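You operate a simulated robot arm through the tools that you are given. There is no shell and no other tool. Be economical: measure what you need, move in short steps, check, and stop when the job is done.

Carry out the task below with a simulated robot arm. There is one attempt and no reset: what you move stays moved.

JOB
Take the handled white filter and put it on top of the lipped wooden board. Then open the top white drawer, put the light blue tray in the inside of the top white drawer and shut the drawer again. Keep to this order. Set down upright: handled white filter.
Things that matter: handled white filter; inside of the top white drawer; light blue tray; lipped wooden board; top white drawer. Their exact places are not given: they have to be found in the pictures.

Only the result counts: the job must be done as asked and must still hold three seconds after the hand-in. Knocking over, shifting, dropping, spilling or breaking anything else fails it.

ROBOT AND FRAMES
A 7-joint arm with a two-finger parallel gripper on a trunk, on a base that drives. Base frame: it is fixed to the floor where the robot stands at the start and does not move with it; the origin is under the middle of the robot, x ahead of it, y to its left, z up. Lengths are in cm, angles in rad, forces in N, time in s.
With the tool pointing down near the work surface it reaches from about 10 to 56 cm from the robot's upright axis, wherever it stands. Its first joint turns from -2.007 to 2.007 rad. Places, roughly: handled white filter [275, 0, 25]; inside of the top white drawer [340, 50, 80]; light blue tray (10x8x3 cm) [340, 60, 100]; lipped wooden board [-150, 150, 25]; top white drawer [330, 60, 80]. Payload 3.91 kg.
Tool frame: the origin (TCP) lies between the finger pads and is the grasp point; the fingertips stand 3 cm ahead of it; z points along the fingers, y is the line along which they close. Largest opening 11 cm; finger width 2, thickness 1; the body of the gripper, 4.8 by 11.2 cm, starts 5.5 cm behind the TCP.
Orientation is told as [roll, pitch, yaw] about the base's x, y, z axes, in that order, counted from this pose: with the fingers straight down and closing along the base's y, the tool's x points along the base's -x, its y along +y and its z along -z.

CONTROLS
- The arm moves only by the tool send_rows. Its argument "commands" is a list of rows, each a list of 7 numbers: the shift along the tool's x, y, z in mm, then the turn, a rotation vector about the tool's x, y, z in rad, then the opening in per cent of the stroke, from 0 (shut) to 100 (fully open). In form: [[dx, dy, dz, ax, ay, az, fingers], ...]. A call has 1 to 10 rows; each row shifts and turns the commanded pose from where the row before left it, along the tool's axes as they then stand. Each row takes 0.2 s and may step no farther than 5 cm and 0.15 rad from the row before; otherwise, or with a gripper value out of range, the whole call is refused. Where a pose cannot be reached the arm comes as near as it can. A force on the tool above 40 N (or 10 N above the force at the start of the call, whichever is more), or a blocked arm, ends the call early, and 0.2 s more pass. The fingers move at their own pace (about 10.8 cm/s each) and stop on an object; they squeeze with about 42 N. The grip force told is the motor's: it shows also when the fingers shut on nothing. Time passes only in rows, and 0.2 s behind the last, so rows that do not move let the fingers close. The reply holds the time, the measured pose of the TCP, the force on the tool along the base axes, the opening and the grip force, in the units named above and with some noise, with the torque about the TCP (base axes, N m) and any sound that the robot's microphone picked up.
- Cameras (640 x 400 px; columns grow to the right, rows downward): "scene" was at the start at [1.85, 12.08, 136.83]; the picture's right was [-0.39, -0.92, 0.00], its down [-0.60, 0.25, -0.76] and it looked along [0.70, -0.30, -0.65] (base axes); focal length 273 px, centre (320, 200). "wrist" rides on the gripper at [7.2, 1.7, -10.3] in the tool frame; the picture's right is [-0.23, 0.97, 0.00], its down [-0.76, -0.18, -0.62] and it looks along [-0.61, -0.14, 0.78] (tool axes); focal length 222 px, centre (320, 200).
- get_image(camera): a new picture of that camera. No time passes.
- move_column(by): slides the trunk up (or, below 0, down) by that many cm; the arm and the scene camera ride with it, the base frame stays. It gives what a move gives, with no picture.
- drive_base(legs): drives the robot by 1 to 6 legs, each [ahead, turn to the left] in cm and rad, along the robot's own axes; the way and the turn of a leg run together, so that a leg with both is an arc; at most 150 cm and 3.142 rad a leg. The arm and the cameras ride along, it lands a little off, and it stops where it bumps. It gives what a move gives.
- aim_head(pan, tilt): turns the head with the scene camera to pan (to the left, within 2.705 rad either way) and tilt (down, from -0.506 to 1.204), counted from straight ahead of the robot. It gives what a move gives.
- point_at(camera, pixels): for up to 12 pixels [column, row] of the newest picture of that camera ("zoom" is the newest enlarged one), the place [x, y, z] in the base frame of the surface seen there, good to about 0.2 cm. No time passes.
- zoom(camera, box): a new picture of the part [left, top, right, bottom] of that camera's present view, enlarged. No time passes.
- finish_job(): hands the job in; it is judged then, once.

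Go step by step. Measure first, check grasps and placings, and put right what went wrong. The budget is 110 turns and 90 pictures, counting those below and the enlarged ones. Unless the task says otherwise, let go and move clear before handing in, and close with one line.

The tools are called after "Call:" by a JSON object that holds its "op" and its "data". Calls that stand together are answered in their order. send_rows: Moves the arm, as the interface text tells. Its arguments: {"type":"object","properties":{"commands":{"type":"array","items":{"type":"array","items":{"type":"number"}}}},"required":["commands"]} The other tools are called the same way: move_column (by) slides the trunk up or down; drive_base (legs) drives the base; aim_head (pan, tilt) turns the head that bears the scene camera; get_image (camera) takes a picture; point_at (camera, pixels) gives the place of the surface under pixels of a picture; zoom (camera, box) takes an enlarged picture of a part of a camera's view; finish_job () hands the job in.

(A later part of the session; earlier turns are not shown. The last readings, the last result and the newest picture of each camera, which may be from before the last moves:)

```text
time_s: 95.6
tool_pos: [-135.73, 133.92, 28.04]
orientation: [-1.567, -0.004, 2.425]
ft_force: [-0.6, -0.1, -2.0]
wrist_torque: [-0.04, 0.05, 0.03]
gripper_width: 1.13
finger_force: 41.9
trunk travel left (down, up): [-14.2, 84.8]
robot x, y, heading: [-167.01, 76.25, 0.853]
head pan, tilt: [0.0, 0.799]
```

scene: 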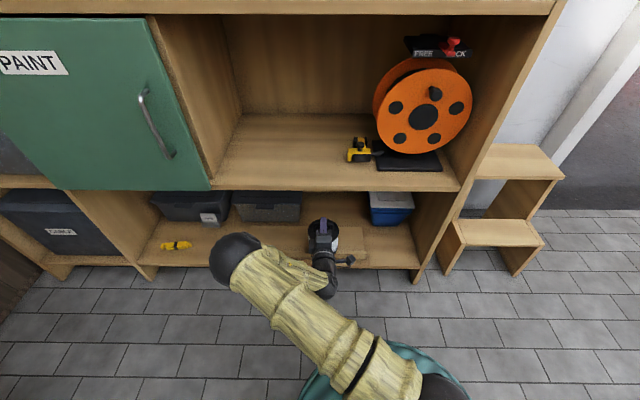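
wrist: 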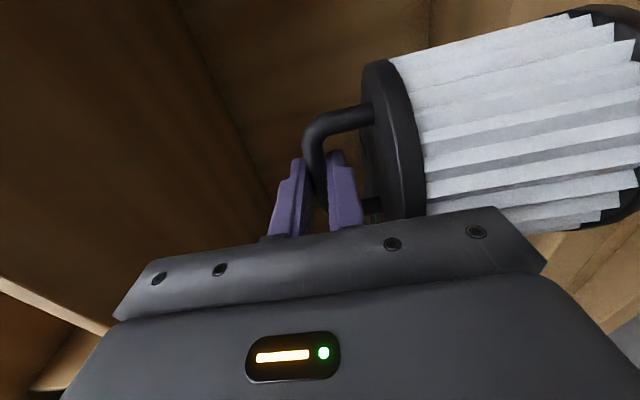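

Call:
{"op": "send_rows", "data": {"commands": [[0, 2, 0, 0, 0, 0, 0], [0, 0, 0, 0, 0, 0, 0]]}}

Call:
{"op": "send_rows", "data": {"commands": [[0, 2, 0, 0, 0, 0, 0], [0, 0, 0, 0, 0, 0, 0]]}}

```text
time_s: 96.2
tool_pos: [-135.8, 133.79, 27.98]
orientation: [-1.571, -0.002, 2.426]
ft_force: [-1.5, -1.7, 3.3]
wrist_torque: [0.02, -0.08, -0.04]
gripper_width: 1.09
finger_force: 42.1
trunk travel left (down, up): [-14.2, 84.8]
robot x, y, heading: [-167.1, 76.38, 0.856]
head pan, tilt: [0.0, 0.799]
```

```text
time_s: 96.8
tool_pos: [-135.83, 133.9, 27.84]
orientation: [-1.573, -0.002, 2.427]
ft_force: [-3.0, -1.0, 16.0]
wrist_torque: [0.1, -0.2, 0.0]
gripper_width: 1.15
finger_force: 42.4
trunk travel left (down, up): [-14.2, 84.8]
robot x, y, heading: [-166.96, 76.01, 0.853]
head pan, tilt: [0.0, 0.799]
```

Contact (16 N). Ease 2 mm up, open to 30 % and look.

Call:
{"op": "send_rows", "data": {"commands": [[0, -2, 0, 0, 0, 0, 0], [0, 0, 0, 0, 0, 0, 30], [0, 0, 0, 0, 0, 0, 30], [0, 0, 0, 0, 0, 0, 30]]}}

Call:
{"op": "get_image", "data": {"camera": "wrist"}}

```text
time_s: 97.8
tool_pos: [-135.82, 133.89, 27.67]
orientation: [-1.566, -0.001, 2.428]
ft_force: [-0.3, 0.6, 0.0]
wrist_torque: [0.05, -0.04, -0.05]
gripper_width: 3.29
finger_force: 0.0
trunk travel left (down, up): [-14.2, 84.8]
robot x, y, heading: [-166.61, 76.16, 0.854]
head pan, tilt: [0.0, 0.799]
```

```text
54 pictures are left
```

wrist: 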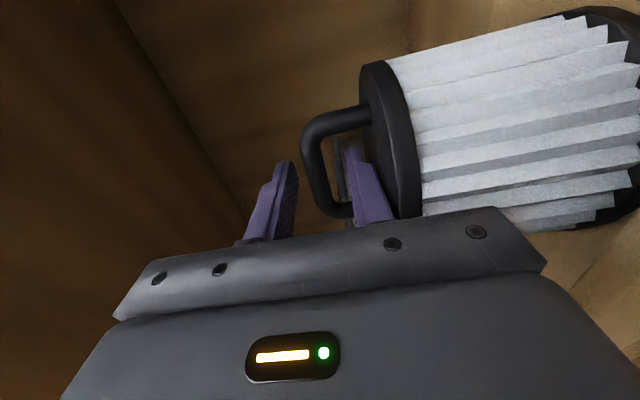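

Released. Raise 3 mm and retract straight back 20 cm.

Call:
{"op": "send_rows", "data": {"commands": [[0, -3, 0, 0, 0, 0, 30], [0, 0, -20, 0, 0, 0, 30], [0, 0, -20, 0, 0, 0, 30], [0, 0, -30, 0, 0, 0, 30], [0, 0, -30, 0, 0, 0, 30], [0, 0, -40, 0, 0, 0, 30], [0, 0, -40, 0, 0, 0, 30], [0, 0, -20, 0, 0, 0, 30]]}}

Call:
{"op": "zoom", "data": {"camera": "scene", "box": [220, 170, 420, 295]}}

```text
time_s: 99.6
tool_pos: [-148.89, 118.81, 28.04]
orientation: [-1.569, -0.001, 2.426]
ft_force: [-0.4, 0.4, 0.2]
wrist_torque: [0.01, 0.01, 0.01]
gripper_width: 3.3
finger_force: 0.2
trunk travel left (down, up): [-14.2, 84.8]
robot x, y, heading: [-167.23, 76.01, 0.856]
head pan, tilt: [0.0, 0.799]
```

```text
3.20 times, centred on (320, 232) of scene
```

zoom: 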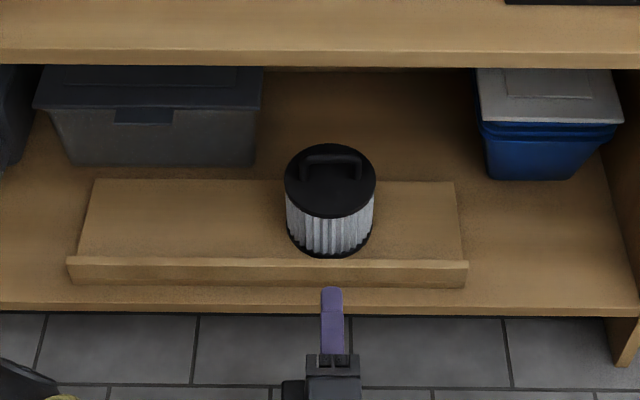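

The filter stands on the board behind the lip. I check its lid level and then drive away.

Call:
{"op": "point_at", "data": {"camera": "zoom", "pixels": [[330, 205], [297, 180], [366, 180], [330, 147], [330, 185]]}}

Call:
{"op": "drive_base", "data": {"legs": [[-25, 0]]}}

```text
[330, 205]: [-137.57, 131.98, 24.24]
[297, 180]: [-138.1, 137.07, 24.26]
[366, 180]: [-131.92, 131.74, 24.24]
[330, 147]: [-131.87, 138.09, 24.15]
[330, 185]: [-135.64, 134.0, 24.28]
```

```text
time_s: 101.6
tool_pos: [-165.29, 99.88, 28.15]
orientation: [-1.569, -0.001, 2.426]
ft_force: [-0.7, 0.3, 0.3]
wrist_torque: [0.01, 0.02, 0.01]
gripper_width: 3.29
finger_force: 0.0
trunk travel left (down, up): [-14.2, 84.8]
robot x, y, heading: [-183.56, 57.06, 0.863]
head pan, tilt: [0.0, 0.799]
```

Lid is level at 24.2 — filter is upright on the board. Now I drive back to stand before the drawer unit (heading -0.735 there).

Call:
{"op": "drive_base", "data": {"legs": [[0, -1.553], [82, 0], [0, 1.027], [129, 0], [129, 0], [129, 0]]}}

Call:
{"op": "move_column", "data": {"by": 58}}

```text
time_s: 137.6
tool_pos: [282.98, 161.63, 28.11]
orientation: [-1.57, -0.002, 1.902]
ft_force: [-0.4, 0.1, -0.1]
wrist_torque: [0.0, -0.01, 0.01]
gripper_width: 3.31
finger_force: 0.0
trunk travel left (down, up): [-14.2, 84.8]
robot x, y, heading: [245.62, 133.76, 0.334]
head pan, tilt: [0.0, 0.799]
```

```text
refused: 58 is not a number from -40 to 40
```

Call:
{"op": "drive_base", "data": {"legs": [[0, -1.065]]}}

Call:
{"op": "move_column", "data": {"by": 38}}

Call:
{"op": "aim_head", "data": {"pan": 0.0, "tilt": 0.6}}

Call:
{"op": "get_image", "data": {"camera": "scene"}}

```text
time_s: 141.9
tool_pos: [287.95, 114.63, 28.05]
orientation: [-1.569, -0.004, 0.832]
ft_force: [-0.8, 0.0, -0.6]
wrist_torque: [0.02, 0.01, 0.0]
gripper_width: 3.33
finger_force: 0.0
trunk travel left (down, up): [-14.2, 84.8]
robot x, y, heading: [245.92, 133.97, -0.737]
head pan, tilt: [0.0, 0.799]
```

```text
time_s: 145.5
tool_pos: [287.95, 114.7, 66.13]
orientation: [-1.569, -0.001, 0.833]
ft_force: [-0.6, 0.0, 0.4]
wrist_torque: [-0.01, 0.0, -0.01]
gripper_width: 3.32
finger_force: 0.0
trunk travel left (down, up): [-52.2, 46.8]
robot x, y, heading: [245.66, 133.83, -0.734]
head pan, tilt: [0.0, 0.799]
```

```text
time_s: 146.3
tool_pos: [288.05, 114.65, 66.23]
orientation: [-1.567, -0.001, 0.834]
ft_force: [-0.2, 0.0, -0.3]
wrist_torque: [0.0, 0.03, -0.06]
gripper_width: 3.29
finger_force: 0.0
trunk travel left (down, up): [-52.2, 46.8]
robot x, y, heading: [245.91, 133.61, -0.736]
head pan, tilt: [0.0, 0.6]
```

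```text
52 pictures are left
```

scene: 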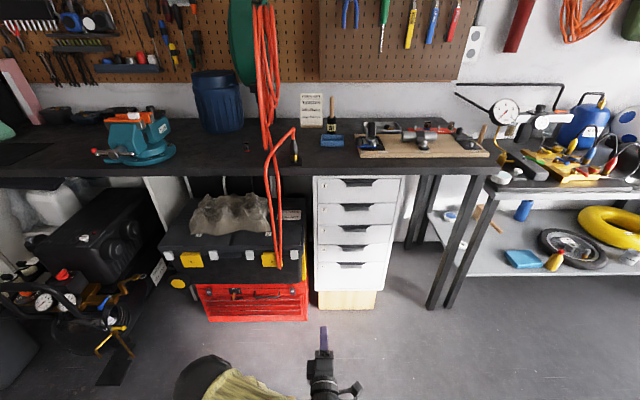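

Drawer stack at (358,180+) and blue tray at (332,140). I zoom and measure both.

Call:
{"op": "zoom", "data": {"camera": "scene", "box": [290, 90, 430, 210]}}

Call:
{"op": "point_at", "data": {"camera": "zoom", "pixels": [[120, 375], [500, 375], [310, 390], [310, 400], [250, 397], [375, 397], [200, 225], [200, 250], [150, 225], [240, 225], [185, 210], [300, 330]]}}

Call:
{"op": "zoom", "data": {"camera": "scene", "box": [310, 170, 410, 210]}}

```text
3.33 times, centred on (360, 150) of scene
```

zoom: 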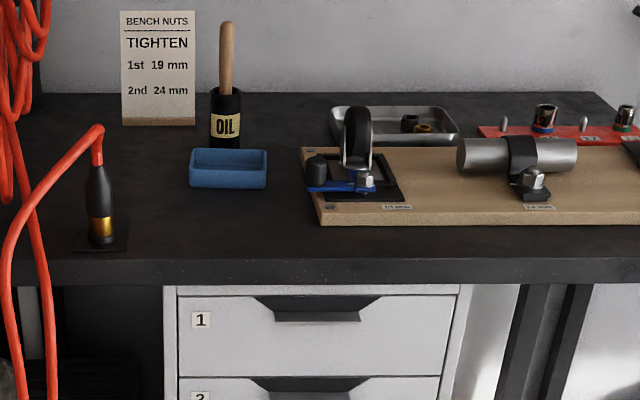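

```text
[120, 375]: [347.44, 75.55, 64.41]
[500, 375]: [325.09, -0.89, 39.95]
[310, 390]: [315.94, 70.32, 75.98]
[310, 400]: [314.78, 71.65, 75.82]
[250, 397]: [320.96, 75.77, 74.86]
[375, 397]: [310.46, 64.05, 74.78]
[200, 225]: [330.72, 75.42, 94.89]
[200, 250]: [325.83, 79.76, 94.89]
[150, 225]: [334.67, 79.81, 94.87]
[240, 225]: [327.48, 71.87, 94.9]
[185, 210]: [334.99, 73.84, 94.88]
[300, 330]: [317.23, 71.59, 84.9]
```

```text
6.40 times, centred on (360, 190) of scene
```

zoom: 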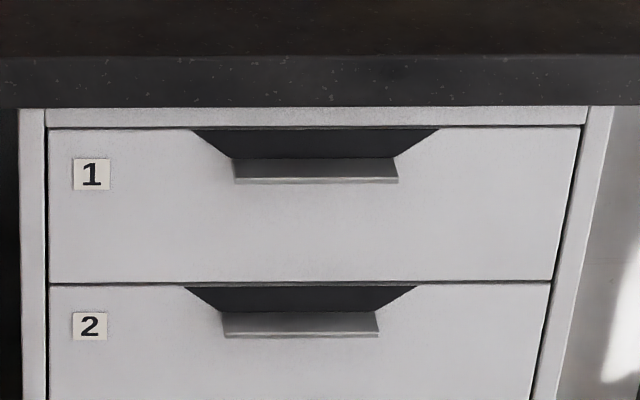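

The top drawer has a pull tab at (315,170) under a cutout. Measure its geometry.

Call:
{"op": "point_at", "data": {"camera": "zoom", "pixels": [[315, 118], [315, 135], [315, 150], [315, 160], [315, 170], [315, 179], [315, 190], [315, 240], [240, 172], [390, 172], [315, 95], [315, 60]]}}

Call:
{"op": "zoom", "data": {"camera": "scene", "box": [335, 174, 385, 204]}}

Call:
{"op": "point_at", "data": {"camera": "zoom", "pixels": [[300, 40], [300, 60], [300, 80], [300, 98], [300, 110], [300, 130], [300, 140], [300, 150], [300, 160], [300, 175], [220, 125], [375, 125]]}}

```text
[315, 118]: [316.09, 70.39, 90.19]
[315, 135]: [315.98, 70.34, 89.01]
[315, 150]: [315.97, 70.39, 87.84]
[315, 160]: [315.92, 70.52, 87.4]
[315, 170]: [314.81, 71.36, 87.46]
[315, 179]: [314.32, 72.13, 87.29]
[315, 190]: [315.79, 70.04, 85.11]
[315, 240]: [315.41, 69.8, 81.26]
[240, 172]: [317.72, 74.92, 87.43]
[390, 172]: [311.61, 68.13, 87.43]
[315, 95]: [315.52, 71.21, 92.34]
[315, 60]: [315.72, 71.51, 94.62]
```

```text
12.80 times, centred on (360, 189) of scene
```

zoom: 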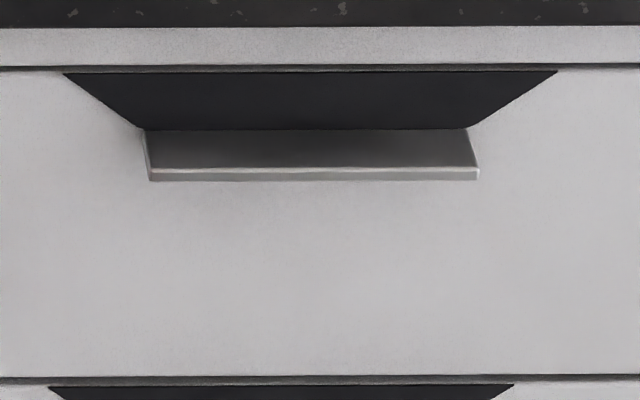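

```text
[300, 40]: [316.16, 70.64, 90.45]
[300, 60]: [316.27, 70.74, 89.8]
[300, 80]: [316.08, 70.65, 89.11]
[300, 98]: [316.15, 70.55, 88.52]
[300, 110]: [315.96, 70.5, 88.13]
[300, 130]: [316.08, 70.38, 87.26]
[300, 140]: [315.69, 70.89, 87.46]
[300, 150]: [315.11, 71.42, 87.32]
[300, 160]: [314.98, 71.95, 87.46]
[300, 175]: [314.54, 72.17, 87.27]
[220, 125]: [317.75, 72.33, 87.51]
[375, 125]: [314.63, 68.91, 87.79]
```

The pull is a horizontal ledge: top z 87.45, about 0.4 thick, sticking out 2.2 cm, 9 cm long, middle near (315,71.4). The horizontal tool can clamp it directly. Raise to z 87.25 and shift right 14 cm.

Call:
{"op": "move_column", "data": {"by": 21.05}}

Call:
{"op": "send_rows", "data": {"commands": [[47, 0, 0, 0, 0, 0, 30], [47, 0, 0, 0, 0, 0, 30], [47, 0, 0, 0, 0, 0, 30], [0, 0, 0, 0, 0, 0, 30]]}}

Call:
{"op": "drive_base", "data": {"legs": [[28, 0]]}}

Call:
{"op": "aim_head", "data": {"pan": 0.0, "tilt": 0.8}}

Call:
{"op": "get_image", "data": {"camera": "scene"}}

Call:
{"op": "get_image", "data": {"camera": "wrist"}}

```text
time_s: 148.5
tool_pos: [288.12, 114.6, 87.13]
orientation: [-1.569, -0.003, 0.833]
ft_force: [-0.1, 0.0, 0.1]
wrist_torque: [0.0, 0.04, 0.0]
gripper_width: 3.31
finger_force: 0.1
trunk travel left (down, up): [-73.2, 25.7]
robot x, y, heading: [245.8, 133.84, -0.737]
head pan, tilt: [0.0, 0.6]
```

```text
time_s: 149.5
tool_pos: [279.88, 104.49, 88.21]
orientation: [-1.595, -0.041, 0.835]
ft_force: [2.2, -0.1, -1.1]
wrist_torque: [0.01, -0.03, -0.01]
gripper_width: 3.31
finger_force: 0.1
trunk travel left (down, up): [-73.2, 25.7]
robot x, y, heading: [245.59, 133.78, -0.743]
head pan, tilt: [0.0, 0.6]
```

```text
time_s: 151.7
tool_pos: [300.22, 85.32, 88.17]
orientation: [-1.593, -0.037, 0.825]
ft_force: [-0.7, -0.1, -0.2]
wrist_torque: [-0.05, 0.0, 0.0]
gripper_width: 3.3
finger_force: 0.0
trunk travel left (down, up): [-73.2, 25.7]
robot x, y, heading: [266.46, 114.69, -0.743]
head pan, tilt: [0.0, 0.6]
```

```text
time_s: 152.4
tool_pos: [300.18, 85.2, 88.22]
orientation: [-1.597, -0.038, 0.824]
ft_force: [-0.4, -0.4, -0.5]
wrist_torque: [0.0, 0.02, 0.03]
gripper_width: 3.3
finger_force: 0.0
trunk travel left (down, up): [-73.2, 25.7]
robot x, y, heading: [266.63, 114.71, -0.741]
head pan, tilt: [0.0, 0.799]
```

```text
48 pictures are left
```

scene: 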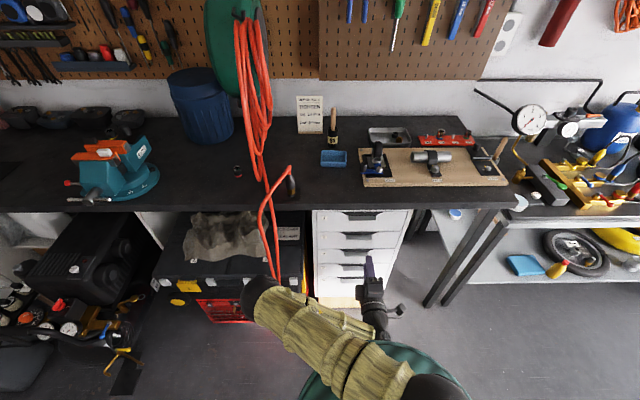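

```text
47 pictures are left
```

wrist: 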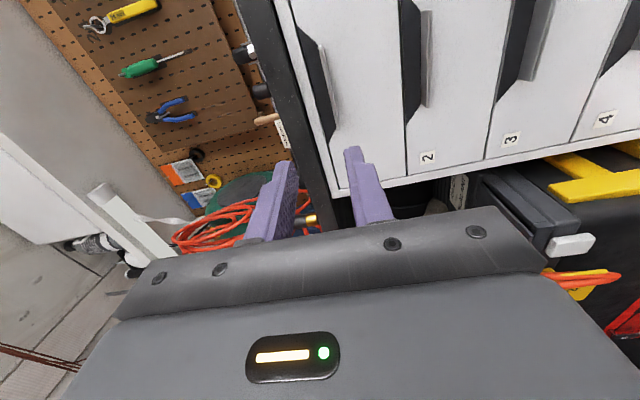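

The arm is a little off pose (tilt 0.04, z 88.2), near some joint limit; extending forward should relax it. I move 8 cm ahead and check.

Call:
{"op": "send_rows", "data": {"commands": [[0, 0, 27, 0, 0, 0, 30], [0, 0, 27, 0, 0, 0, 30], [0, 0, 27, 0, 0, 0, 30], [0, 0, 0, 0, 0, 0, 30]]}}

Call:
{"op": "get_image", "data": {"camera": "wrist"}}

```text
time_s: 153.4
tool_pos: [306.13, 79.79, 88.47]
orientation: [-1.594, -0.037, 0.825]
ft_force: [0.3, 0.1, -0.4]
wrist_torque: [0.0, 0.02, -0.01]
gripper_width: 3.32
finger_force: 0.1
trunk travel left (down, up): [-73.2, 25.7]
robot x, y, heading: [266.71, 114.99, -0.735]
head pan, tilt: [0.0, 0.799]
```

```text
46 pictures are left
```

wrist: 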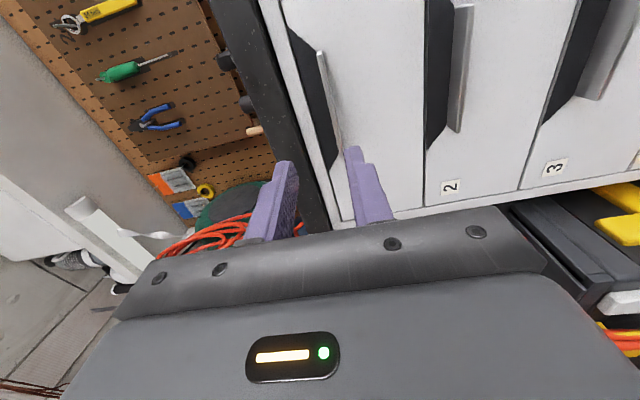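

The offset carried over. I correct the tilt and height explicitly before going on.

Call:
{"op": "send_rows", "data": {"commands": [[2, 6, 0, -0.012, 0, -0.018, 30], [2, 6, 0, -0.012, 0, -0.019, 30], [0, 0, 0, 0, 0, 0, 30]]}}

```text
time_s: 154.2
tool_pos: [305.79, 79.53, 87.22]
orientation: [-1.57, 0.001, 0.825]
ft_force: [0.5, -0.7, 1.0]
wrist_torque: [0.02, 0.02, 0.0]
gripper_width: 3.31
finger_force: 0.0
trunk travel left (down, up): [-73.2, 25.7]
robot x, y, heading: [266.51, 114.98, -0.741]
head pan, tilt: [0.0, 0.799]
```

Corrected. Advance 7 cm and look.

Call:
{"op": "send_rows", "data": {"commands": [[0, 0, 25, 0, 0, 0, 30], [0, 0, 25, 0, 0, 0, 30], [0, 0, 20, 0, 0, 0, 30], [0, 0, 0, 0, 0, 0, 30]]}}

Call:
{"op": "get_image", "data": {"camera": "wrist"}}

Call:
{"op": "get_image", "data": {"camera": "scene"}}

```text
time_s: 155.2
tool_pos: [310.89, 74.85, 87.2]
orientation: [-1.57, -0.001, 0.826]
ft_force: [-0.1, 0.2, 0.3]
wrist_torque: [0.01, 0.0, 0.0]
gripper_width: 3.31
finger_force: 0.0
trunk travel left (down, up): [-73.2, 25.7]
robot x, y, heading: [266.45, 114.83, -0.738]
head pan, tilt: [0.0, 0.799]
```

```text
45 pictures are left
```

wrist: 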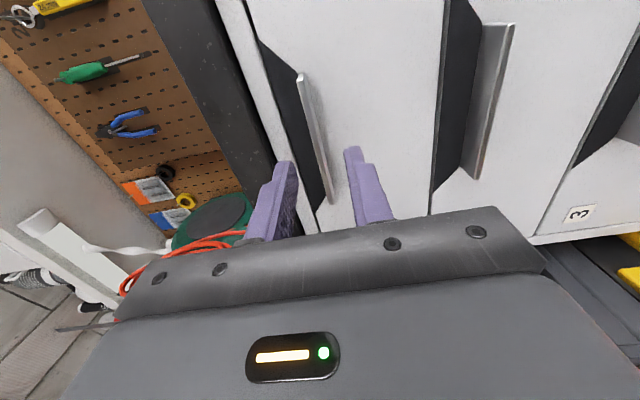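

```text
44 pictures are left
```

scene: 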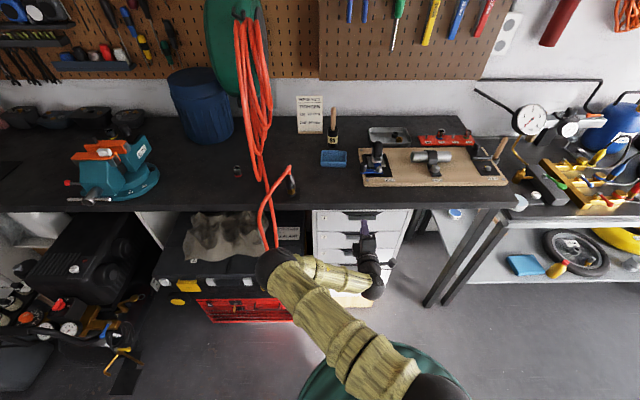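

The ledge lies between the fingers. But the elbow (275,265) looks near the orange cord; I measure.

Call:
{"op": "point_at", "data": {"camera": "scene", "pixels": [[275, 252], [265, 265], [290, 258], [264, 230], [270, 240], [278, 185], [263, 210]]}}

```text
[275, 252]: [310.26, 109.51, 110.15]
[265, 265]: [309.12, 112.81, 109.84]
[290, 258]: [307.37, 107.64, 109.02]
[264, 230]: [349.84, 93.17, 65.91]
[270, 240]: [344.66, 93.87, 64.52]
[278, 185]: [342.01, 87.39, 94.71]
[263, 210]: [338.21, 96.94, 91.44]
```

Cord is about 30 cm clear. Advance 3 cm and clamp.

Call:
{"op": "send_rows", "data": {"commands": [[0, 0, 15, 0, 0, 0, 30], [0, 0, 15, 0, 0, 0, 30], [0, 0, 0, 0, 0, 0, 0], [0, 0, 0, 0, 0, 0, 0], [0, 0, 0, 0, 0, 0, 0]]}}

Call:
{"op": "get_image", "data": {"camera": "wrist"}}

```text
time_s: 156.4
tool_pos: [313.18, 72.75, 87.31]
orientation: [-1.575, 0.001, 0.826]
ft_force: [0.0, -2.1, 10.4]
wrist_torque: [-0.02, -0.03, 0.13]
gripper_width: 0.51
finger_force: 45.4
trunk travel left (down, up): [-73.2, 25.7]
robot x, y, heading: [266.41, 114.85, -0.739]
head pan, tilt: [0.0, 0.799]
```

```text
43 pictures are left
```

wrist: 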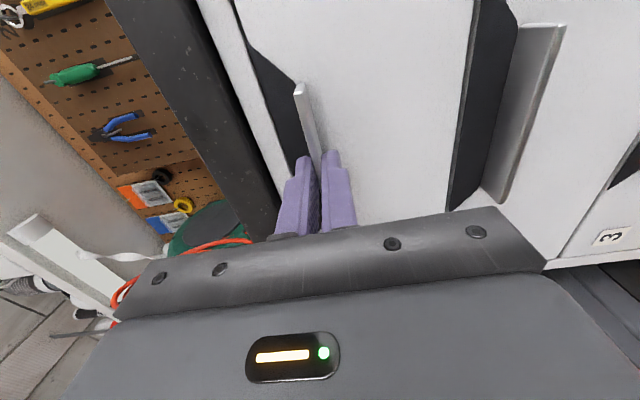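

Clamped on the ledge (0.51 cm). Pull the drawer by driving back.

Call:
{"op": "drive_base", "data": {"legs": [[-23, 0]]}}

Call:
{"op": "get_image", "data": {"camera": "scene"}}

```text
time_s: 158.3
tool_pos: [296.05, 87.9, 87.19]
orientation: [-1.572, 0.0, 0.822]
ft_force: [-16.6, -17.8, 16.8]
wrist_torque: [-0.33, 0.49, -0.74]
gripper_width: 0.46
finger_force: 44.5
trunk travel left (down, up): [-73.2, 25.7]
robot x, y, heading: [249.49, 130.37, -0.734]
head pan, tilt: [0.0, 0.799]
```

```text
42 pictures are left
```

scene: 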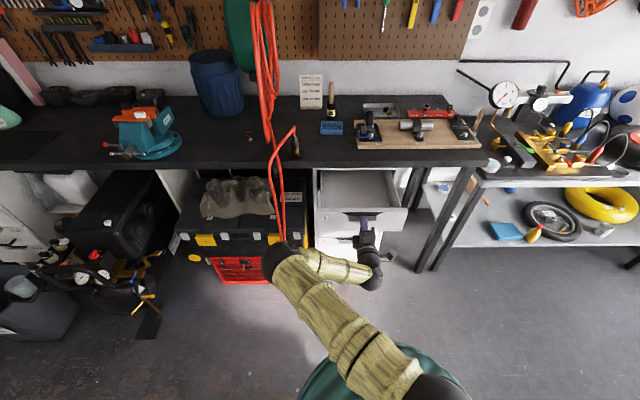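

The drawer is open about 23 cm (interior at (355,190)). Release, back off, and take a closer look.

Call:
{"op": "send_rows", "data": {"commands": [[0, 0, 0, 0, 0, 0, 30], [0, 0, 0, 0, 0, 0, 30], [0, 0, 0, 0, 0, 0, 30], [0, 0, -20, 0, 0, 0, 30], [0, 0, -30, 0, 0, 0, 30], [0, 0, -30, 0, 0, 0, 30], [0, 0, 0, 0, 0, 0, 30]]}}

Call:
{"op": "zoom", "data": {"camera": "scene", "box": [300, 80, 420, 240]}}

Call:
{"op": "point_at", "data": {"camera": "zoom", "pixels": [[240, 270], [240, 240], [240, 315], [170, 280], [310, 280], [240, 325], [240, 335], [195, 325], [290, 325], [200, 120], [200, 130], [240, 260]]}}

```text
time_s: 159.9
tool_pos: [290.35, 93.5, 87.24]
orientation: [-1.573, 0.002, 0.822]
ft_force: [0.1, -0.2, 0.2]
wrist_torque: [0.01, -0.01, 0.0]
gripper_width: 3.3
finger_force: 0.1
trunk travel left (down, up): [-73.2, 25.7]
robot x, y, heading: [249.76, 130.71, -0.738]
head pan, tilt: [0.0, 0.799]
```

```text
2.50 times, centred on (360, 160) of scene
```

zoom: 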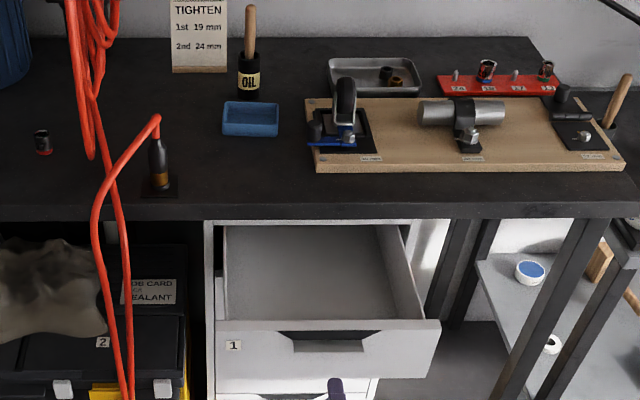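

```text
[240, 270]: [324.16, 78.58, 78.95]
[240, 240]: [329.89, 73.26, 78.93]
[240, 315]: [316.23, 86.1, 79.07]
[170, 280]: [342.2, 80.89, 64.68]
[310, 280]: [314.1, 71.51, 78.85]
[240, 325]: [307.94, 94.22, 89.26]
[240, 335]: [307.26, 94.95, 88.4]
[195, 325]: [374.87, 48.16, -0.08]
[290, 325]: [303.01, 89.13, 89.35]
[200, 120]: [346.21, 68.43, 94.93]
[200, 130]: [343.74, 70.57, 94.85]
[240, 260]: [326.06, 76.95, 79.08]
```

Drawer floor z 79, front-panel top z 89.3, opening about 20 cm. Now measure the tray closely, and the robot's own base size (teal part).

Call:
{"op": "zoom", "data": {"camera": "scene", "box": [305, 105, 365, 145]}}

Call:
{"op": "point_at", "data": {"camera": "scene", "pixels": [[400, 350], [420, 360], [320, 380], [340, 368], [305, 395], [440, 375]]}}

```text
10.00 times, centred on (335, 125) of scene
```

zoom: 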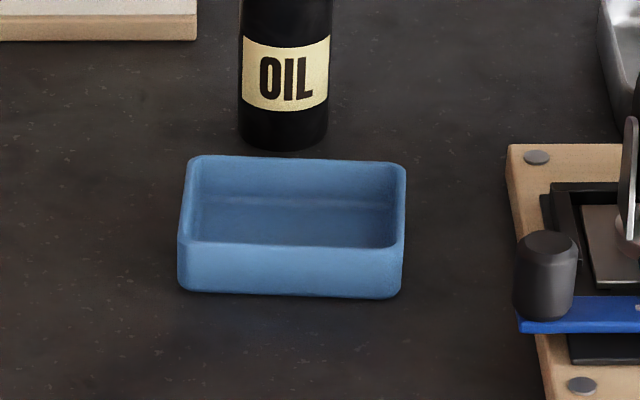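

```text
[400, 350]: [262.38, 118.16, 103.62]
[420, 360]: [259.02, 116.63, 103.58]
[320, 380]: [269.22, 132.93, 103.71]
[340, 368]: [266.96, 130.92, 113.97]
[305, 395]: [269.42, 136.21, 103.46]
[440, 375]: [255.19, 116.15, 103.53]
```

Measure the tray, and look down at the base footprint.

Call:
{"op": "point_at", "data": {"camera": "zoom", "pixels": [[192, 160], [400, 168], [182, 242], [400, 246], [290, 200], [290, 243], [290, 163], [290, 235], [290, 293], [285, 148], [183, 200], [403, 205]]}}

Call:
{"op": "aim_head", "data": {"pan": 0.4, "tilt": 1.2}}

Call:
{"op": "get_image", "data": {"camera": "scene"}}

```text
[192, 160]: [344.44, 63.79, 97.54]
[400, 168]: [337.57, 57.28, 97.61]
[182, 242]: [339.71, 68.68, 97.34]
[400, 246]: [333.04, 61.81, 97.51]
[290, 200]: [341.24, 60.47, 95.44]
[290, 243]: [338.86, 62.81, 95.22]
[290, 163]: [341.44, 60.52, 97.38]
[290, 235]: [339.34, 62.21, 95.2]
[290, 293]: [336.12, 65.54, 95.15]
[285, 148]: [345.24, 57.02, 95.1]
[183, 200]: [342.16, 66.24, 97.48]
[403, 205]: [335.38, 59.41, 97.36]
```

```text
time_s: 160.8
tool_pos: [290.33, 93.63, 87.18]
orientation: [-1.572, 0.002, 0.823]
ft_force: [-0.3, -0.6, 0.5]
wrist_torque: [-0.03, -0.01, -0.04]
gripper_width: 3.31
finger_force: 0.1
trunk travel left (down, up): [-73.2, 25.7]
robot x, y, heading: [249.8, 130.25, -0.736]
head pan, tilt: [0.4, 1.201]
```

```text
39 pictures are left
```

scene: 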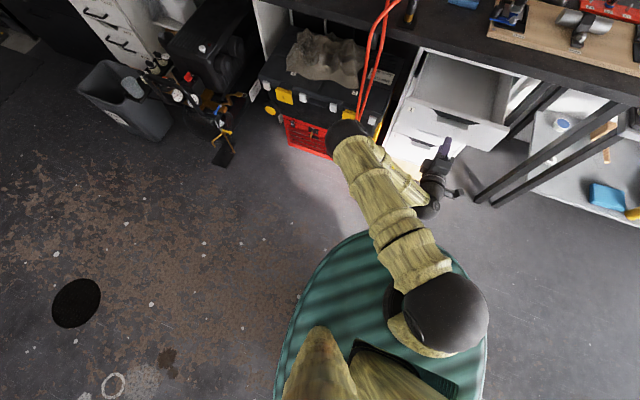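

Tray: centre about (338.7,62.9), rim z 97.5, inner floor 95.2, long side along the wall, and 111 cm ahead of the axis. Straight-down won't reach past the open drawer, so I'll use a tool tilted forward, closing sideways, and pinch the tray's left wall. First back off, raise, and turn the tool.

Call:
{"op": "drive_base", "data": {"legs": [[-10, 0]]}}

Call:
{"op": "move_column", "data": {"by": 18}}

Call:
{"op": "send_rows", "data": {"commands": [[0, 0, 0, 0, 0, 0.15, 30], [0, 0, 0, 0, 0, 0.15, 30], [0, 0, 0, 0, 0, 0.15, 30], [0, 0, 0, 0, 0, 0.15, 30], [0, 0, 0, 0, 0, 0.15, 30], [0, 0, 0, 0, 0, 0.15, 30], [0, 0, 0, 0, 0, 0.15, 30], [0, 0, 0, 0, 0, 0.15, 30], [0, 0, 0, 0, 0, 0.15, 30], [0, 0, 0, 0, 0, 0.15, 30]]}}

Call:
{"op": "send_rows", "data": {"commands": [[0, 0, 0, 0, 0, 0.07, 30], [0, 0, 0, 0, 0.14, 0, 30], [0, 0, 0, 0, 0.14, 0, 30], [0, 0, 0, 0, 0.14, 0, 30], [0, 0, 0, 0, 0.14, 0, 30], [0, 0, 0, 0, 0.14, 0, 30], [0, 0, 0, 0, 0.14, 0, 30], [0, 0, 0, 0, 0.13, 0, 30], [0, 0, 0, 0, 0, 0, 30]]}}

Call:
{"op": "aim_head", "data": {"pan": 0.0, "tilt": 0.85}}

Call:
{"op": "get_image", "data": {"camera": "scene"}}

```text
time_s: 162.1
tool_pos: [282.92, 100.28, 87.26]
orientation: [-1.571, 0.003, 0.82]
ft_force: [-0.2, 0.2, -0.3]
wrist_torque: [-0.03, -0.01, 0.01]
gripper_width: 3.28
finger_force: 0.1
trunk travel left (down, up): [-73.2, 25.7]
robot x, y, heading: [242.23, 136.88, -0.736]
head pan, tilt: [0.4, 1.201]
```

```text
time_s: 164.1
tool_pos: [282.9, 100.3, 105.15]
orientation: [-1.573, 0.001, 0.82]
ft_force: [0.1, 0.7, 0.0]
wrist_torque: [0.0, 0.01, -0.01]
gripper_width: 3.29
finger_force: 0.1
trunk travel left (down, up): [-91.2, 7.8]
robot x, y, heading: [242.37, 137.18, -0.74]
head pan, tilt: [0.4, 1.201]
```

```text
time_s: 166.2
tool_pos: [282.79, 100.24, 105.25]
orientation: [-1.594, -1.501, 0.844]
ft_force: [-0.3, -0.2, -0.2]
wrist_torque: [0.01, 0.03, 0.01]
gripper_width: 3.27
finger_force: 0.2
trunk travel left (down, up): [-91.2, 7.8]
robot x, y, heading: [242.21, 137.03, -0.733]
head pan, tilt: [0.4, 1.201]
```

```text
time_s: 168.2
tool_pos: [282.91, 100.3, 105.22]
orientation: [-0.003, -0.603, -0.747]
ft_force: [0.8, -0.9, 0.4]
wrist_torque: [-0.03, -0.01, 0.01]
gripper_width: 3.3
finger_force: 0.0
trunk travel left (down, up): [-91.2, 7.8]
robot x, y, heading: [242.16, 137.04, -0.737]
head pan, tilt: [0.4, 1.201]
```

```text
time_s: 169.1
tool_pos: [282.85, 100.39, 105.17]
orientation: [-0.004, -0.604, -0.748]
ft_force: [0.9, 0.3, 0.9]
wrist_torque: [-0.04, 0.0, -0.01]
gripper_width: 3.29
finger_force: 0.1
trunk travel left (down, up): [-91.2, 7.8]
robot x, y, heading: [242.32, 137.35, -0.738]
head pan, tilt: [0.0, 0.85]
```

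```text
38 pictures are left
```

scene: 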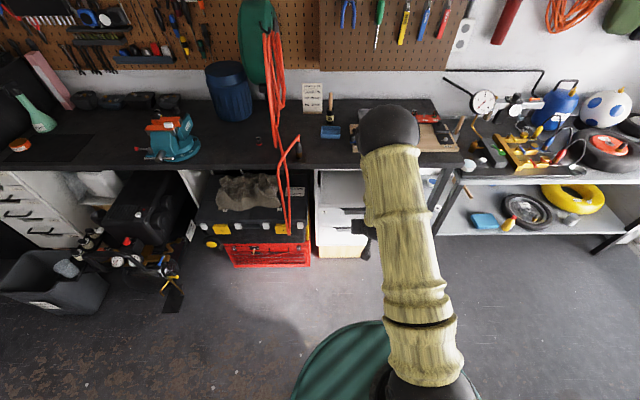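

Elbow is now raised and away from the cord. I shift the tool 14 cm left, align yaw with the tray (-0.80), then drive 40 cm ahead with the tool well above the bench.

Call:
{"op": "send_rows", "data": {"commands": [[0, 48, 0, 0.028, 0, 0.041, 30], [0, 48, 0, 0, 0, 0, 30], [0, 47, 0, 0, 0, 0, 30], [0, 0, 0, 0, 0, 0, 30]]}}

Call:
{"op": "drive_base", "data": {"legs": [[40, 0]]}}

Call:
{"op": "get_image", "data": {"camera": "scene"}}

Call:
{"op": "get_image", "data": {"camera": "wrist"}}

```text
time_s: 170.1
tool_pos: [292.88, 110.35, 105.14]
orientation: [-0.001, -0.602, -0.799]
ft_force: [-1.0, 0.2, 0.7]
wrist_torque: [0.0, 0.03, 0.03]
gripper_width: 3.3
finger_force: 0.1
trunk travel left (down, up): [-91.2, 7.8]
robot x, y, heading: [241.94, 137.37, -0.734]
head pan, tilt: [0.0, 0.85]
```

```text
time_s: 173.0
tool_pos: [322.79, 83.71, 105.08]
orientation: [-0.004, -0.602, -0.797]
ft_force: [0.9, -0.4, -0.6]
wrist_torque: [0.0, 0.0, -0.01]
gripper_width: 3.31
finger_force: 0.1
trunk travel left (down, up): [-91.2, 7.8]
robot x, y, heading: [271.62, 110.48, -0.735]
head pan, tilt: [0.0, 0.85]
```

```text
37 pictures are left
```

scene: 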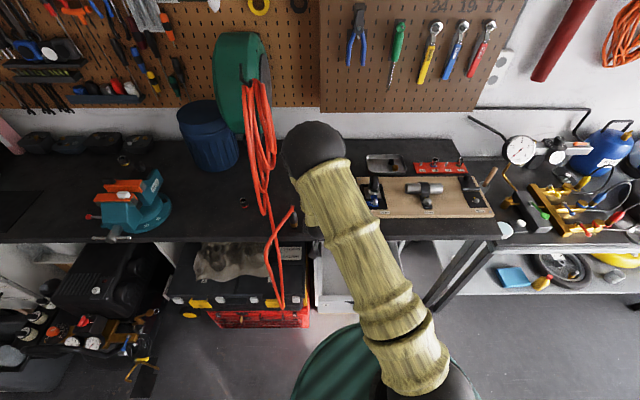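

```text
36 pictures are left
```

wrist: 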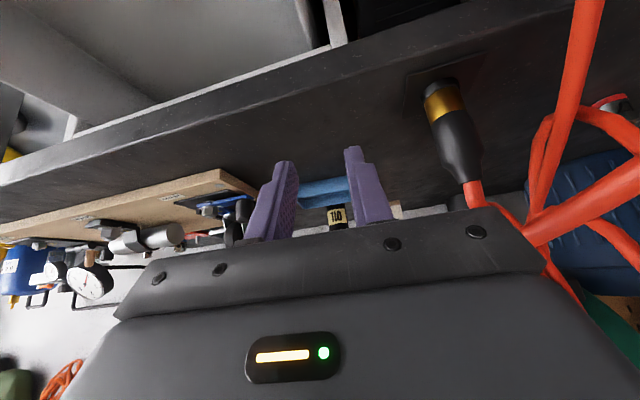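

The tray is ahead between the fingers; gun and cord on the left side. I measure them for clearance, and the tray wall from the wrist.

Call:
{"op": "point_at", "data": {"camera": "wrist", "pixels": [[450, 110], [470, 165], [475, 195], [430, 85], [530, 215], [575, 100], [325, 190], [312, 190], [300, 185], [345, 185]]}}

```text
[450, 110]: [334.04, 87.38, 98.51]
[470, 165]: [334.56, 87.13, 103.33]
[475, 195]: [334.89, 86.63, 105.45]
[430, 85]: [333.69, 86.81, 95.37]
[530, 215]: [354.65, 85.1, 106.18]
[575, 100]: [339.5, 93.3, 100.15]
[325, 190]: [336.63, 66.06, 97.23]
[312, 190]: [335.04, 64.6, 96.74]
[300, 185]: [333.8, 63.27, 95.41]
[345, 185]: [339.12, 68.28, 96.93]
```

Gun axis is about 10 cm left of the tool line; I'll pass it shifted 3 cm right, moving horizontally at z 105.

Call:
{"op": "send_rows", "data": {"commands": [[0, -30, 0, 0, 0, 0, 30], [-33, 0, 22.6, 0, 0, 0, 30], [-33, 0, 22.6, 0, 0, 0, 30], [-33, 0, 22.6, 0, 0, 0, 30], [-33, 0, 22.6, 0, 0, 0, 30], [0, 0, 0, 0, 0, 0, 30]]}}

Call:
{"op": "get_image", "data": {"camera": "wrist"}}

Call:
{"op": "get_image", "data": {"camera": "scene"}}

```text
time_s: 174.4
tool_pos: [331.56, 70.11, 105.23]
orientation: [-0.003, -0.602, -0.795]
ft_force: [0.9, 0.5, 0.0]
wrist_torque: [-0.01, -0.03, 0.01]
gripper_width: 3.31
finger_force: 0.1
trunk travel left (down, up): [-91.2, 7.8]
robot x, y, heading: [271.7, 109.97, -0.74]
head pan, tilt: [0.0, 0.85]
```

```text
35 pictures are left
```

wrist: 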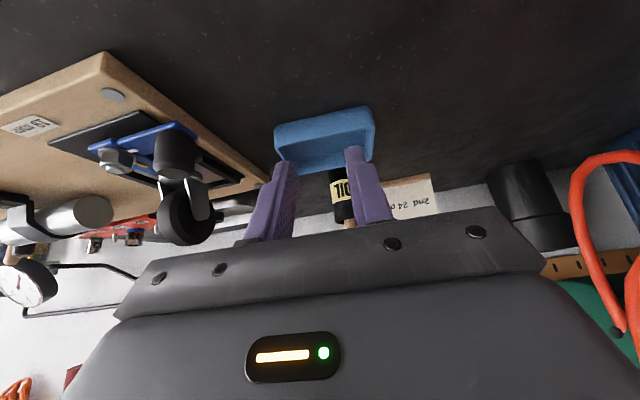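

```text
34 pictures are left
```

scene: 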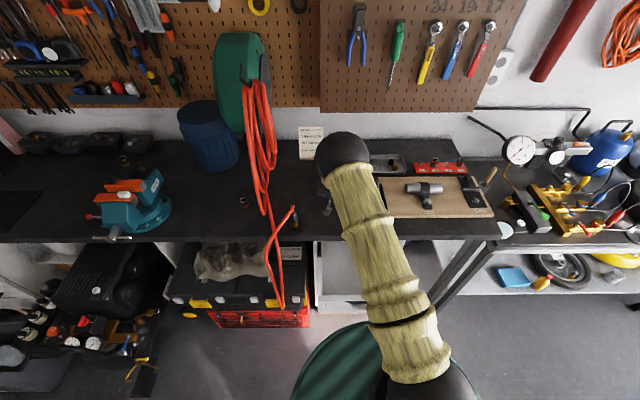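

Need 8.8 cm more ahead and 4.4 left. I check elbow and wall clearance first.

Call:
{"op": "point_at", "data": {"camera": "scene", "pixels": [[342, 140], [330, 165], [365, 160], [312, 140], [330, 90]]}}

Call:
{"op": "send_rows", "data": {"commands": [[-18, 22, 12.5, 0, 0, 0, 30], [-18, 22, 12.5, 0, 0, 0, 30], [-18, 0, 12.5, 0, 0, 0, 30], [-18.5, 0, 12.5, 0, 0, 0, 30], [0, 0, 0, 0, 0, 0, 30]]}}

Call:
{"op": "get_image", "data": {"camera": "wrist"}}

```text
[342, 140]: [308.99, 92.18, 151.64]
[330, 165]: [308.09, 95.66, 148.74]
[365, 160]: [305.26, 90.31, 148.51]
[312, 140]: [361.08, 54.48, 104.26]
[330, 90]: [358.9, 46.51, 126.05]
```

```text
time_s: 175.6
tool_pos: [341.04, 66.76, 105.19]
orientation: [-0.003, -0.603, -0.795]
ft_force: [0.1, 0.3, 0.2]
wrist_torque: [0.02, 0.03, 0.03]
gripper_width: 3.3
finger_force: 0.0
trunk travel left (down, up): [-91.2, 7.8]
robot x, y, heading: [271.63, 110.09, -0.733]
head pan, tilt: [0.0, 0.85]
```

```text
33 pictures are left
```

wrist: 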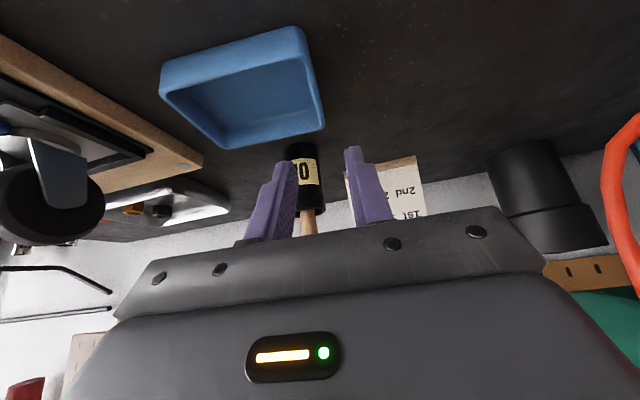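

I measure the tray's left wall in this view before descending.

Call:
{"op": "zoom", "data": {"camera": "wrist", "box": [150, 10, 350, 160]}}

Call:
{"op": "point_at", "data": {"camera": "wrist", "pixels": [[303, 55], [308, 55], [308, 90], [315, 90], [314, 110], [318, 110], [230, 100], [298, 35], [322, 125]]}}

```text
2.67 times, centred on (250, 85) of wrist
```

zoom: 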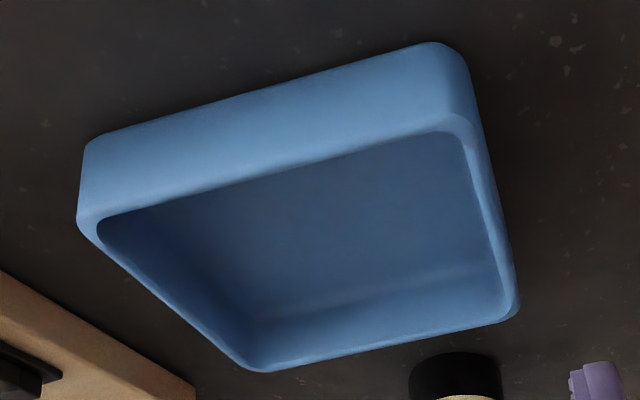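

```text
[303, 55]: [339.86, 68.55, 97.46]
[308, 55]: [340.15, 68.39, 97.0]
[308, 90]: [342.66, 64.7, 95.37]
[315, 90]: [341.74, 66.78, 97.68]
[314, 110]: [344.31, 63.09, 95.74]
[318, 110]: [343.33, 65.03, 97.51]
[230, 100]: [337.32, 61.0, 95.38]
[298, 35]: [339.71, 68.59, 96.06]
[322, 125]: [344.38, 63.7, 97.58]
```

The rim runs 0.5 cm left of the tool centre. Shift 4 mm left, tiny yaw, then descend 6.6 cm straight down.

Call:
{"op": "send_rows", "data": {"commands": [[0, 4, 0, 0.014, 0, 0.02, 30], [12.4, 0, 18.2, 0, 0, 0, 30], [12.4, 0, 18.2, 0, 0, 0, 30], [0, 0, 0, 0, 0, 0, 30]]}}

Call:
{"op": "get_image", "data": {"camera": "wrist"}}

```text
time_s: 176.6
tool_pos: [341.29, 67.17, 100.67]
orientation: [-0.004, -0.6, -0.822]
ft_force: [-0.4, 0.4, -0.7]
wrist_torque: [-0.01, 0.01, 0.01]
gripper_width: 3.32
finger_force: 0.0
trunk travel left (down, up): [-91.2, 7.8]
robot x, y, heading: [272.19, 109.78, -0.737]
head pan, tilt: [0.0, 0.85]
```

```text
31 pictures are left
```

wrist: 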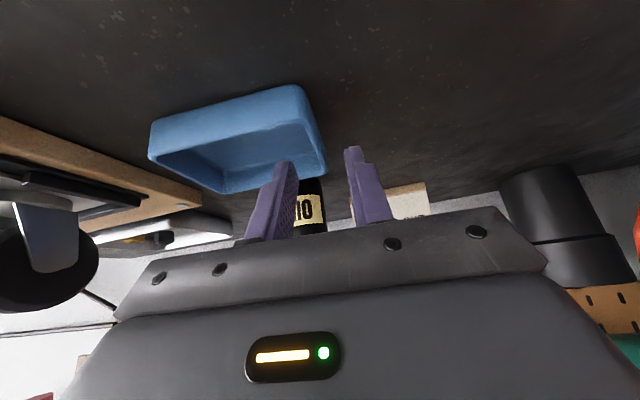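

Left wall sits between the fingers. Descend the last 2 cm and look.

Call:
{"op": "send_rows", "data": {"commands": [[5.7, 0, 8.3, 0, 0, 0, 30], [5.7, 0, 8.3, 0, 0, 0, 30], [0, 0, 0, 0, 0, 0, 30]]}}

Call:
{"op": "get_image", "data": {"camera": "wrist"}}

```text
time_s: 177.4
tool_pos: [341.23, 67.01, 98.67]
orientation: [-0.005, -0.602, -0.82]
ft_force: [-0.4, -1.1, 0.7]
wrist_torque: [-0.01, 0.02, 0.03]
gripper_width: 3.34
finger_force: 0.0
trunk travel left (down, up): [-91.2, 7.8]
robot x, y, heading: [272.15, 110.4, -0.738]
head pan, tilt: [0.0, 0.85]
```

```text
30 pictures are left
```

wrist: 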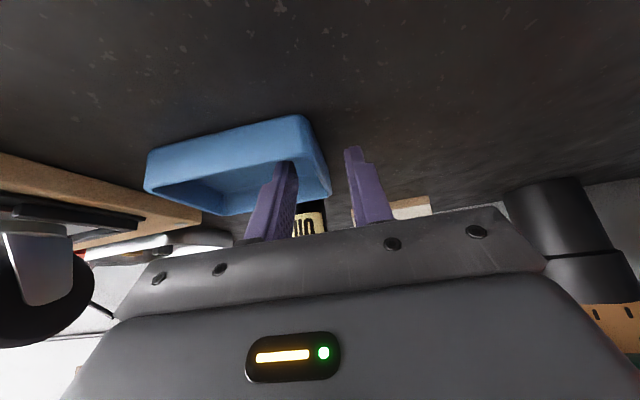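

Inner finger is inside the tray, outer finger outside. Close.

Call:
{"op": "send_rows", "data": {"commands": [[0, 0, 0, 0, 0, 0, 15], [0, 0, 0, 0, 0, 0, 0], [0, 0, 0, 0, 0, 0, 0], [0, 0, 0, 0, 0, 0, 0]]}}

Call:
{"op": "get_image", "data": {"camera": "wrist"}}

```text
time_s: 178.4
tool_pos: [341.28, 67.14, 98.71]
orientation: [-0.003, -0.603, -0.82]
ft_force: [0.3, -0.1, 0.0]
wrist_torque: [0.02, 0.0, 0.02]
gripper_width: 0.26
finger_force: 42.0
trunk travel left (down, up): [-91.2, 7.8]
robot x, y, heading: [271.79, 110.19, -0.733]
head pan, tilt: [0.0, 0.85]
```

```text
29 pictures are left
```

wrist: 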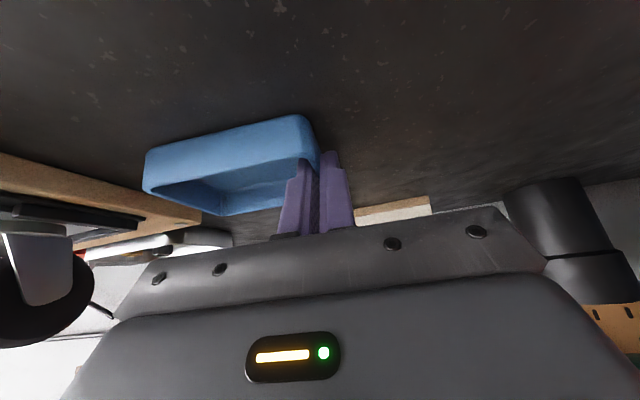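

Width 0.26 cm — thin wall gripped or nearly empty. Lift 3 cm to check.

Call:
{"op": "send_rows", "data": {"commands": [[-5.7, 0, -8.3, 0, 0, 0, 0], [-11.4, 0, -16.6, 0, 0, 0, 0], [0, 0, 0, 0, 0, 0, 0]]}}

Call:
{"op": "get_image", "data": {"camera": "wrist"}}

```text
time_s: 179.2
tool_pos: [341.31, 67.16, 101.69]
orientation: [-0.004, -0.603, -0.82]
ft_force: [0.4, 0.4, -0.5]
wrist_torque: [0.04, 0.0, 0.02]
gripper_width: 0.3
finger_force: 42.3
trunk travel left (down, up): [-91.2, 7.8]
robot x, y, heading: [272.01, 110.28, -0.736]
head pan, tilt: [0.0, 0.85]
```

```text
28 pictures are left
```

wrist: 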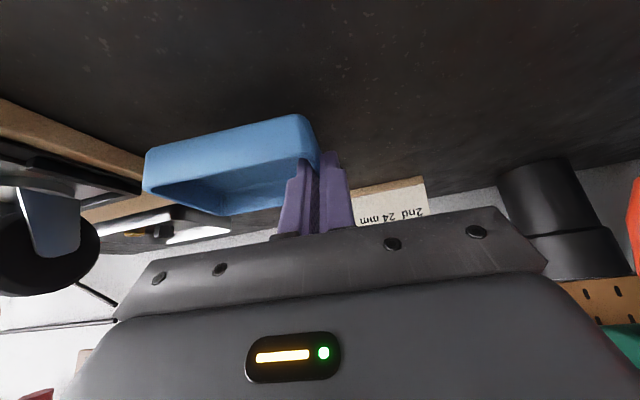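

The tray is lifted with the gripper. I raise to z 110, shift right 3 cm and retract 16 cm.

Call:
{"op": "send_rows", "data": {"commands": [[-23.7, 0, -34.7, 0, 0, 0, 0], [-23.7, 0, -34.7, 0, 0, 0, 0], [16, -15, -11, 0, 0, 0, 0], [33, -15, -22.6, 0, 0, 0, 0], [33, 0, -22.6, 0, 0, 0, 0], [33, 0, -22.6, 0, 0, 0, 0], [16, 0, -11, 0, 0, 0, 0], [0, 0, 0, 0, 0, 0, 0]]}}

Call:
{"op": "get_image", "data": {"camera": "scene"}}

Call:
{"op": "get_image", "data": {"camera": "wrist"}}

```text
time_s: 181.0
tool_pos: [328.3, 76.72, 110.05]
orientation: [-0.003, -0.602, -0.82]
ft_force: [0.1, 0.3, -1.4]
wrist_torque: [0.0, 0.01, -0.01]
gripper_width: 0.29
finger_force: 42.3
trunk travel left (down, up): [-91.2, 7.8]
robot x, y, heading: [271.92, 110.44, -0.736]
head pan, tilt: [0.0, 0.85]
```

```text
27 pictures are left
```

scene: 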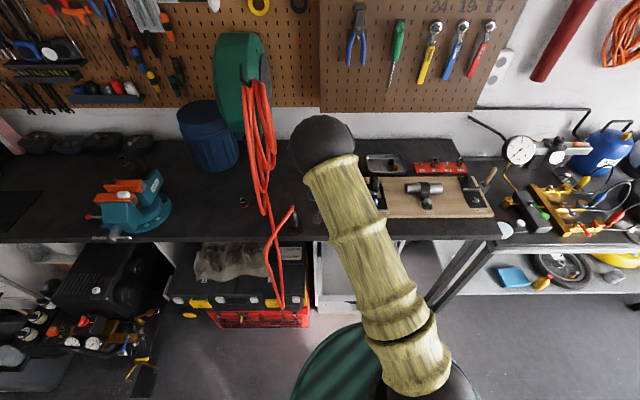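

```text
26 pictures are left
```

wrist: 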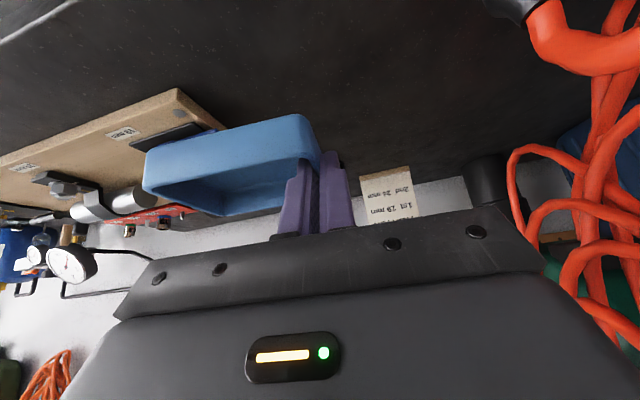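

Tray held level. Move 9.7 cm right and 11.5 back to over the open drawer.

Call:
{"op": "send_rows", "data": {"commands": [[23.7, -24.3, -16.2, 0, 0, 0, 0], [23.7, -24.3, -16.2, 0, 0, 0, 0], [23.7, -24.3, -16.2, 0, 0, 0, 0], [23.7, -24.3, -16.2, 0, 0, 0, 0], [0, 0, 0, 0, 0, 0, 0]]}}

Call:
{"op": "get_image", "data": {"camera": "wrist"}}

Call:
{"op": "get_image", "data": {"camera": "scene"}}

```text
time_s: 182.2
tool_pos: [313.47, 78.62, 110.14]
orientation: [-0.004, -0.603, -0.82]
ft_force: [0.0, -0.2, 0.1]
wrist_torque: [0.05, -0.01, 0.02]
gripper_width: 0.28
finger_force: 42.0
trunk travel left (down, up): [-91.2, 7.8]
robot x, y, heading: [271.69, 109.93, -0.734]
head pan, tilt: [0.0, 0.85]
```

```text
25 pictures are left
```

wrist: 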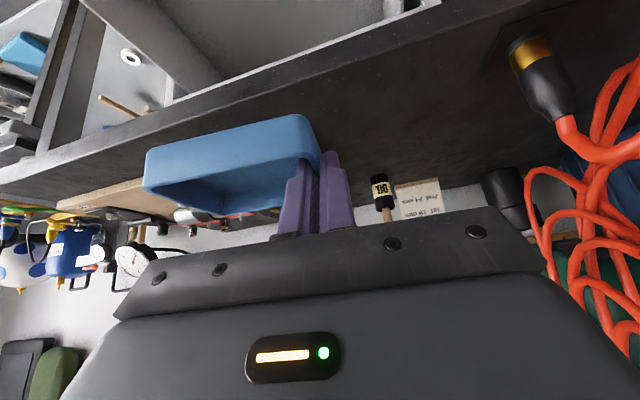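

```text
24 pictures are left
```

scene: 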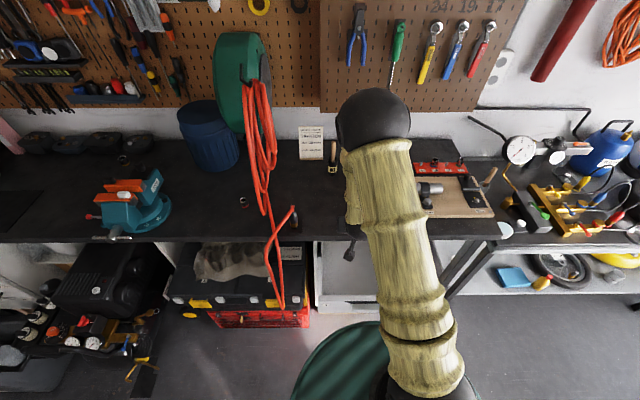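

Use the wrist view to verify the bench edge and drawer interior positions.

Call:
{"op": "point_at", "data": {"camera": "wrist", "pixels": [[300, 60], [250, 70], [280, 30], [240, 20], [350, 25], [300, 70], [230, 130], [200, 60], [160, 20], [400, 10]]}}

```text
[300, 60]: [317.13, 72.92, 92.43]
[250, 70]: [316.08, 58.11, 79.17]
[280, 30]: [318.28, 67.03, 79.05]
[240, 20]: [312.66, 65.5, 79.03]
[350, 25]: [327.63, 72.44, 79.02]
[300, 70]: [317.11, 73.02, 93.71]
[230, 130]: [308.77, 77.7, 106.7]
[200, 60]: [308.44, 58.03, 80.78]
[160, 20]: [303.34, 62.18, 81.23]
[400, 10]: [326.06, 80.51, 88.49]
```

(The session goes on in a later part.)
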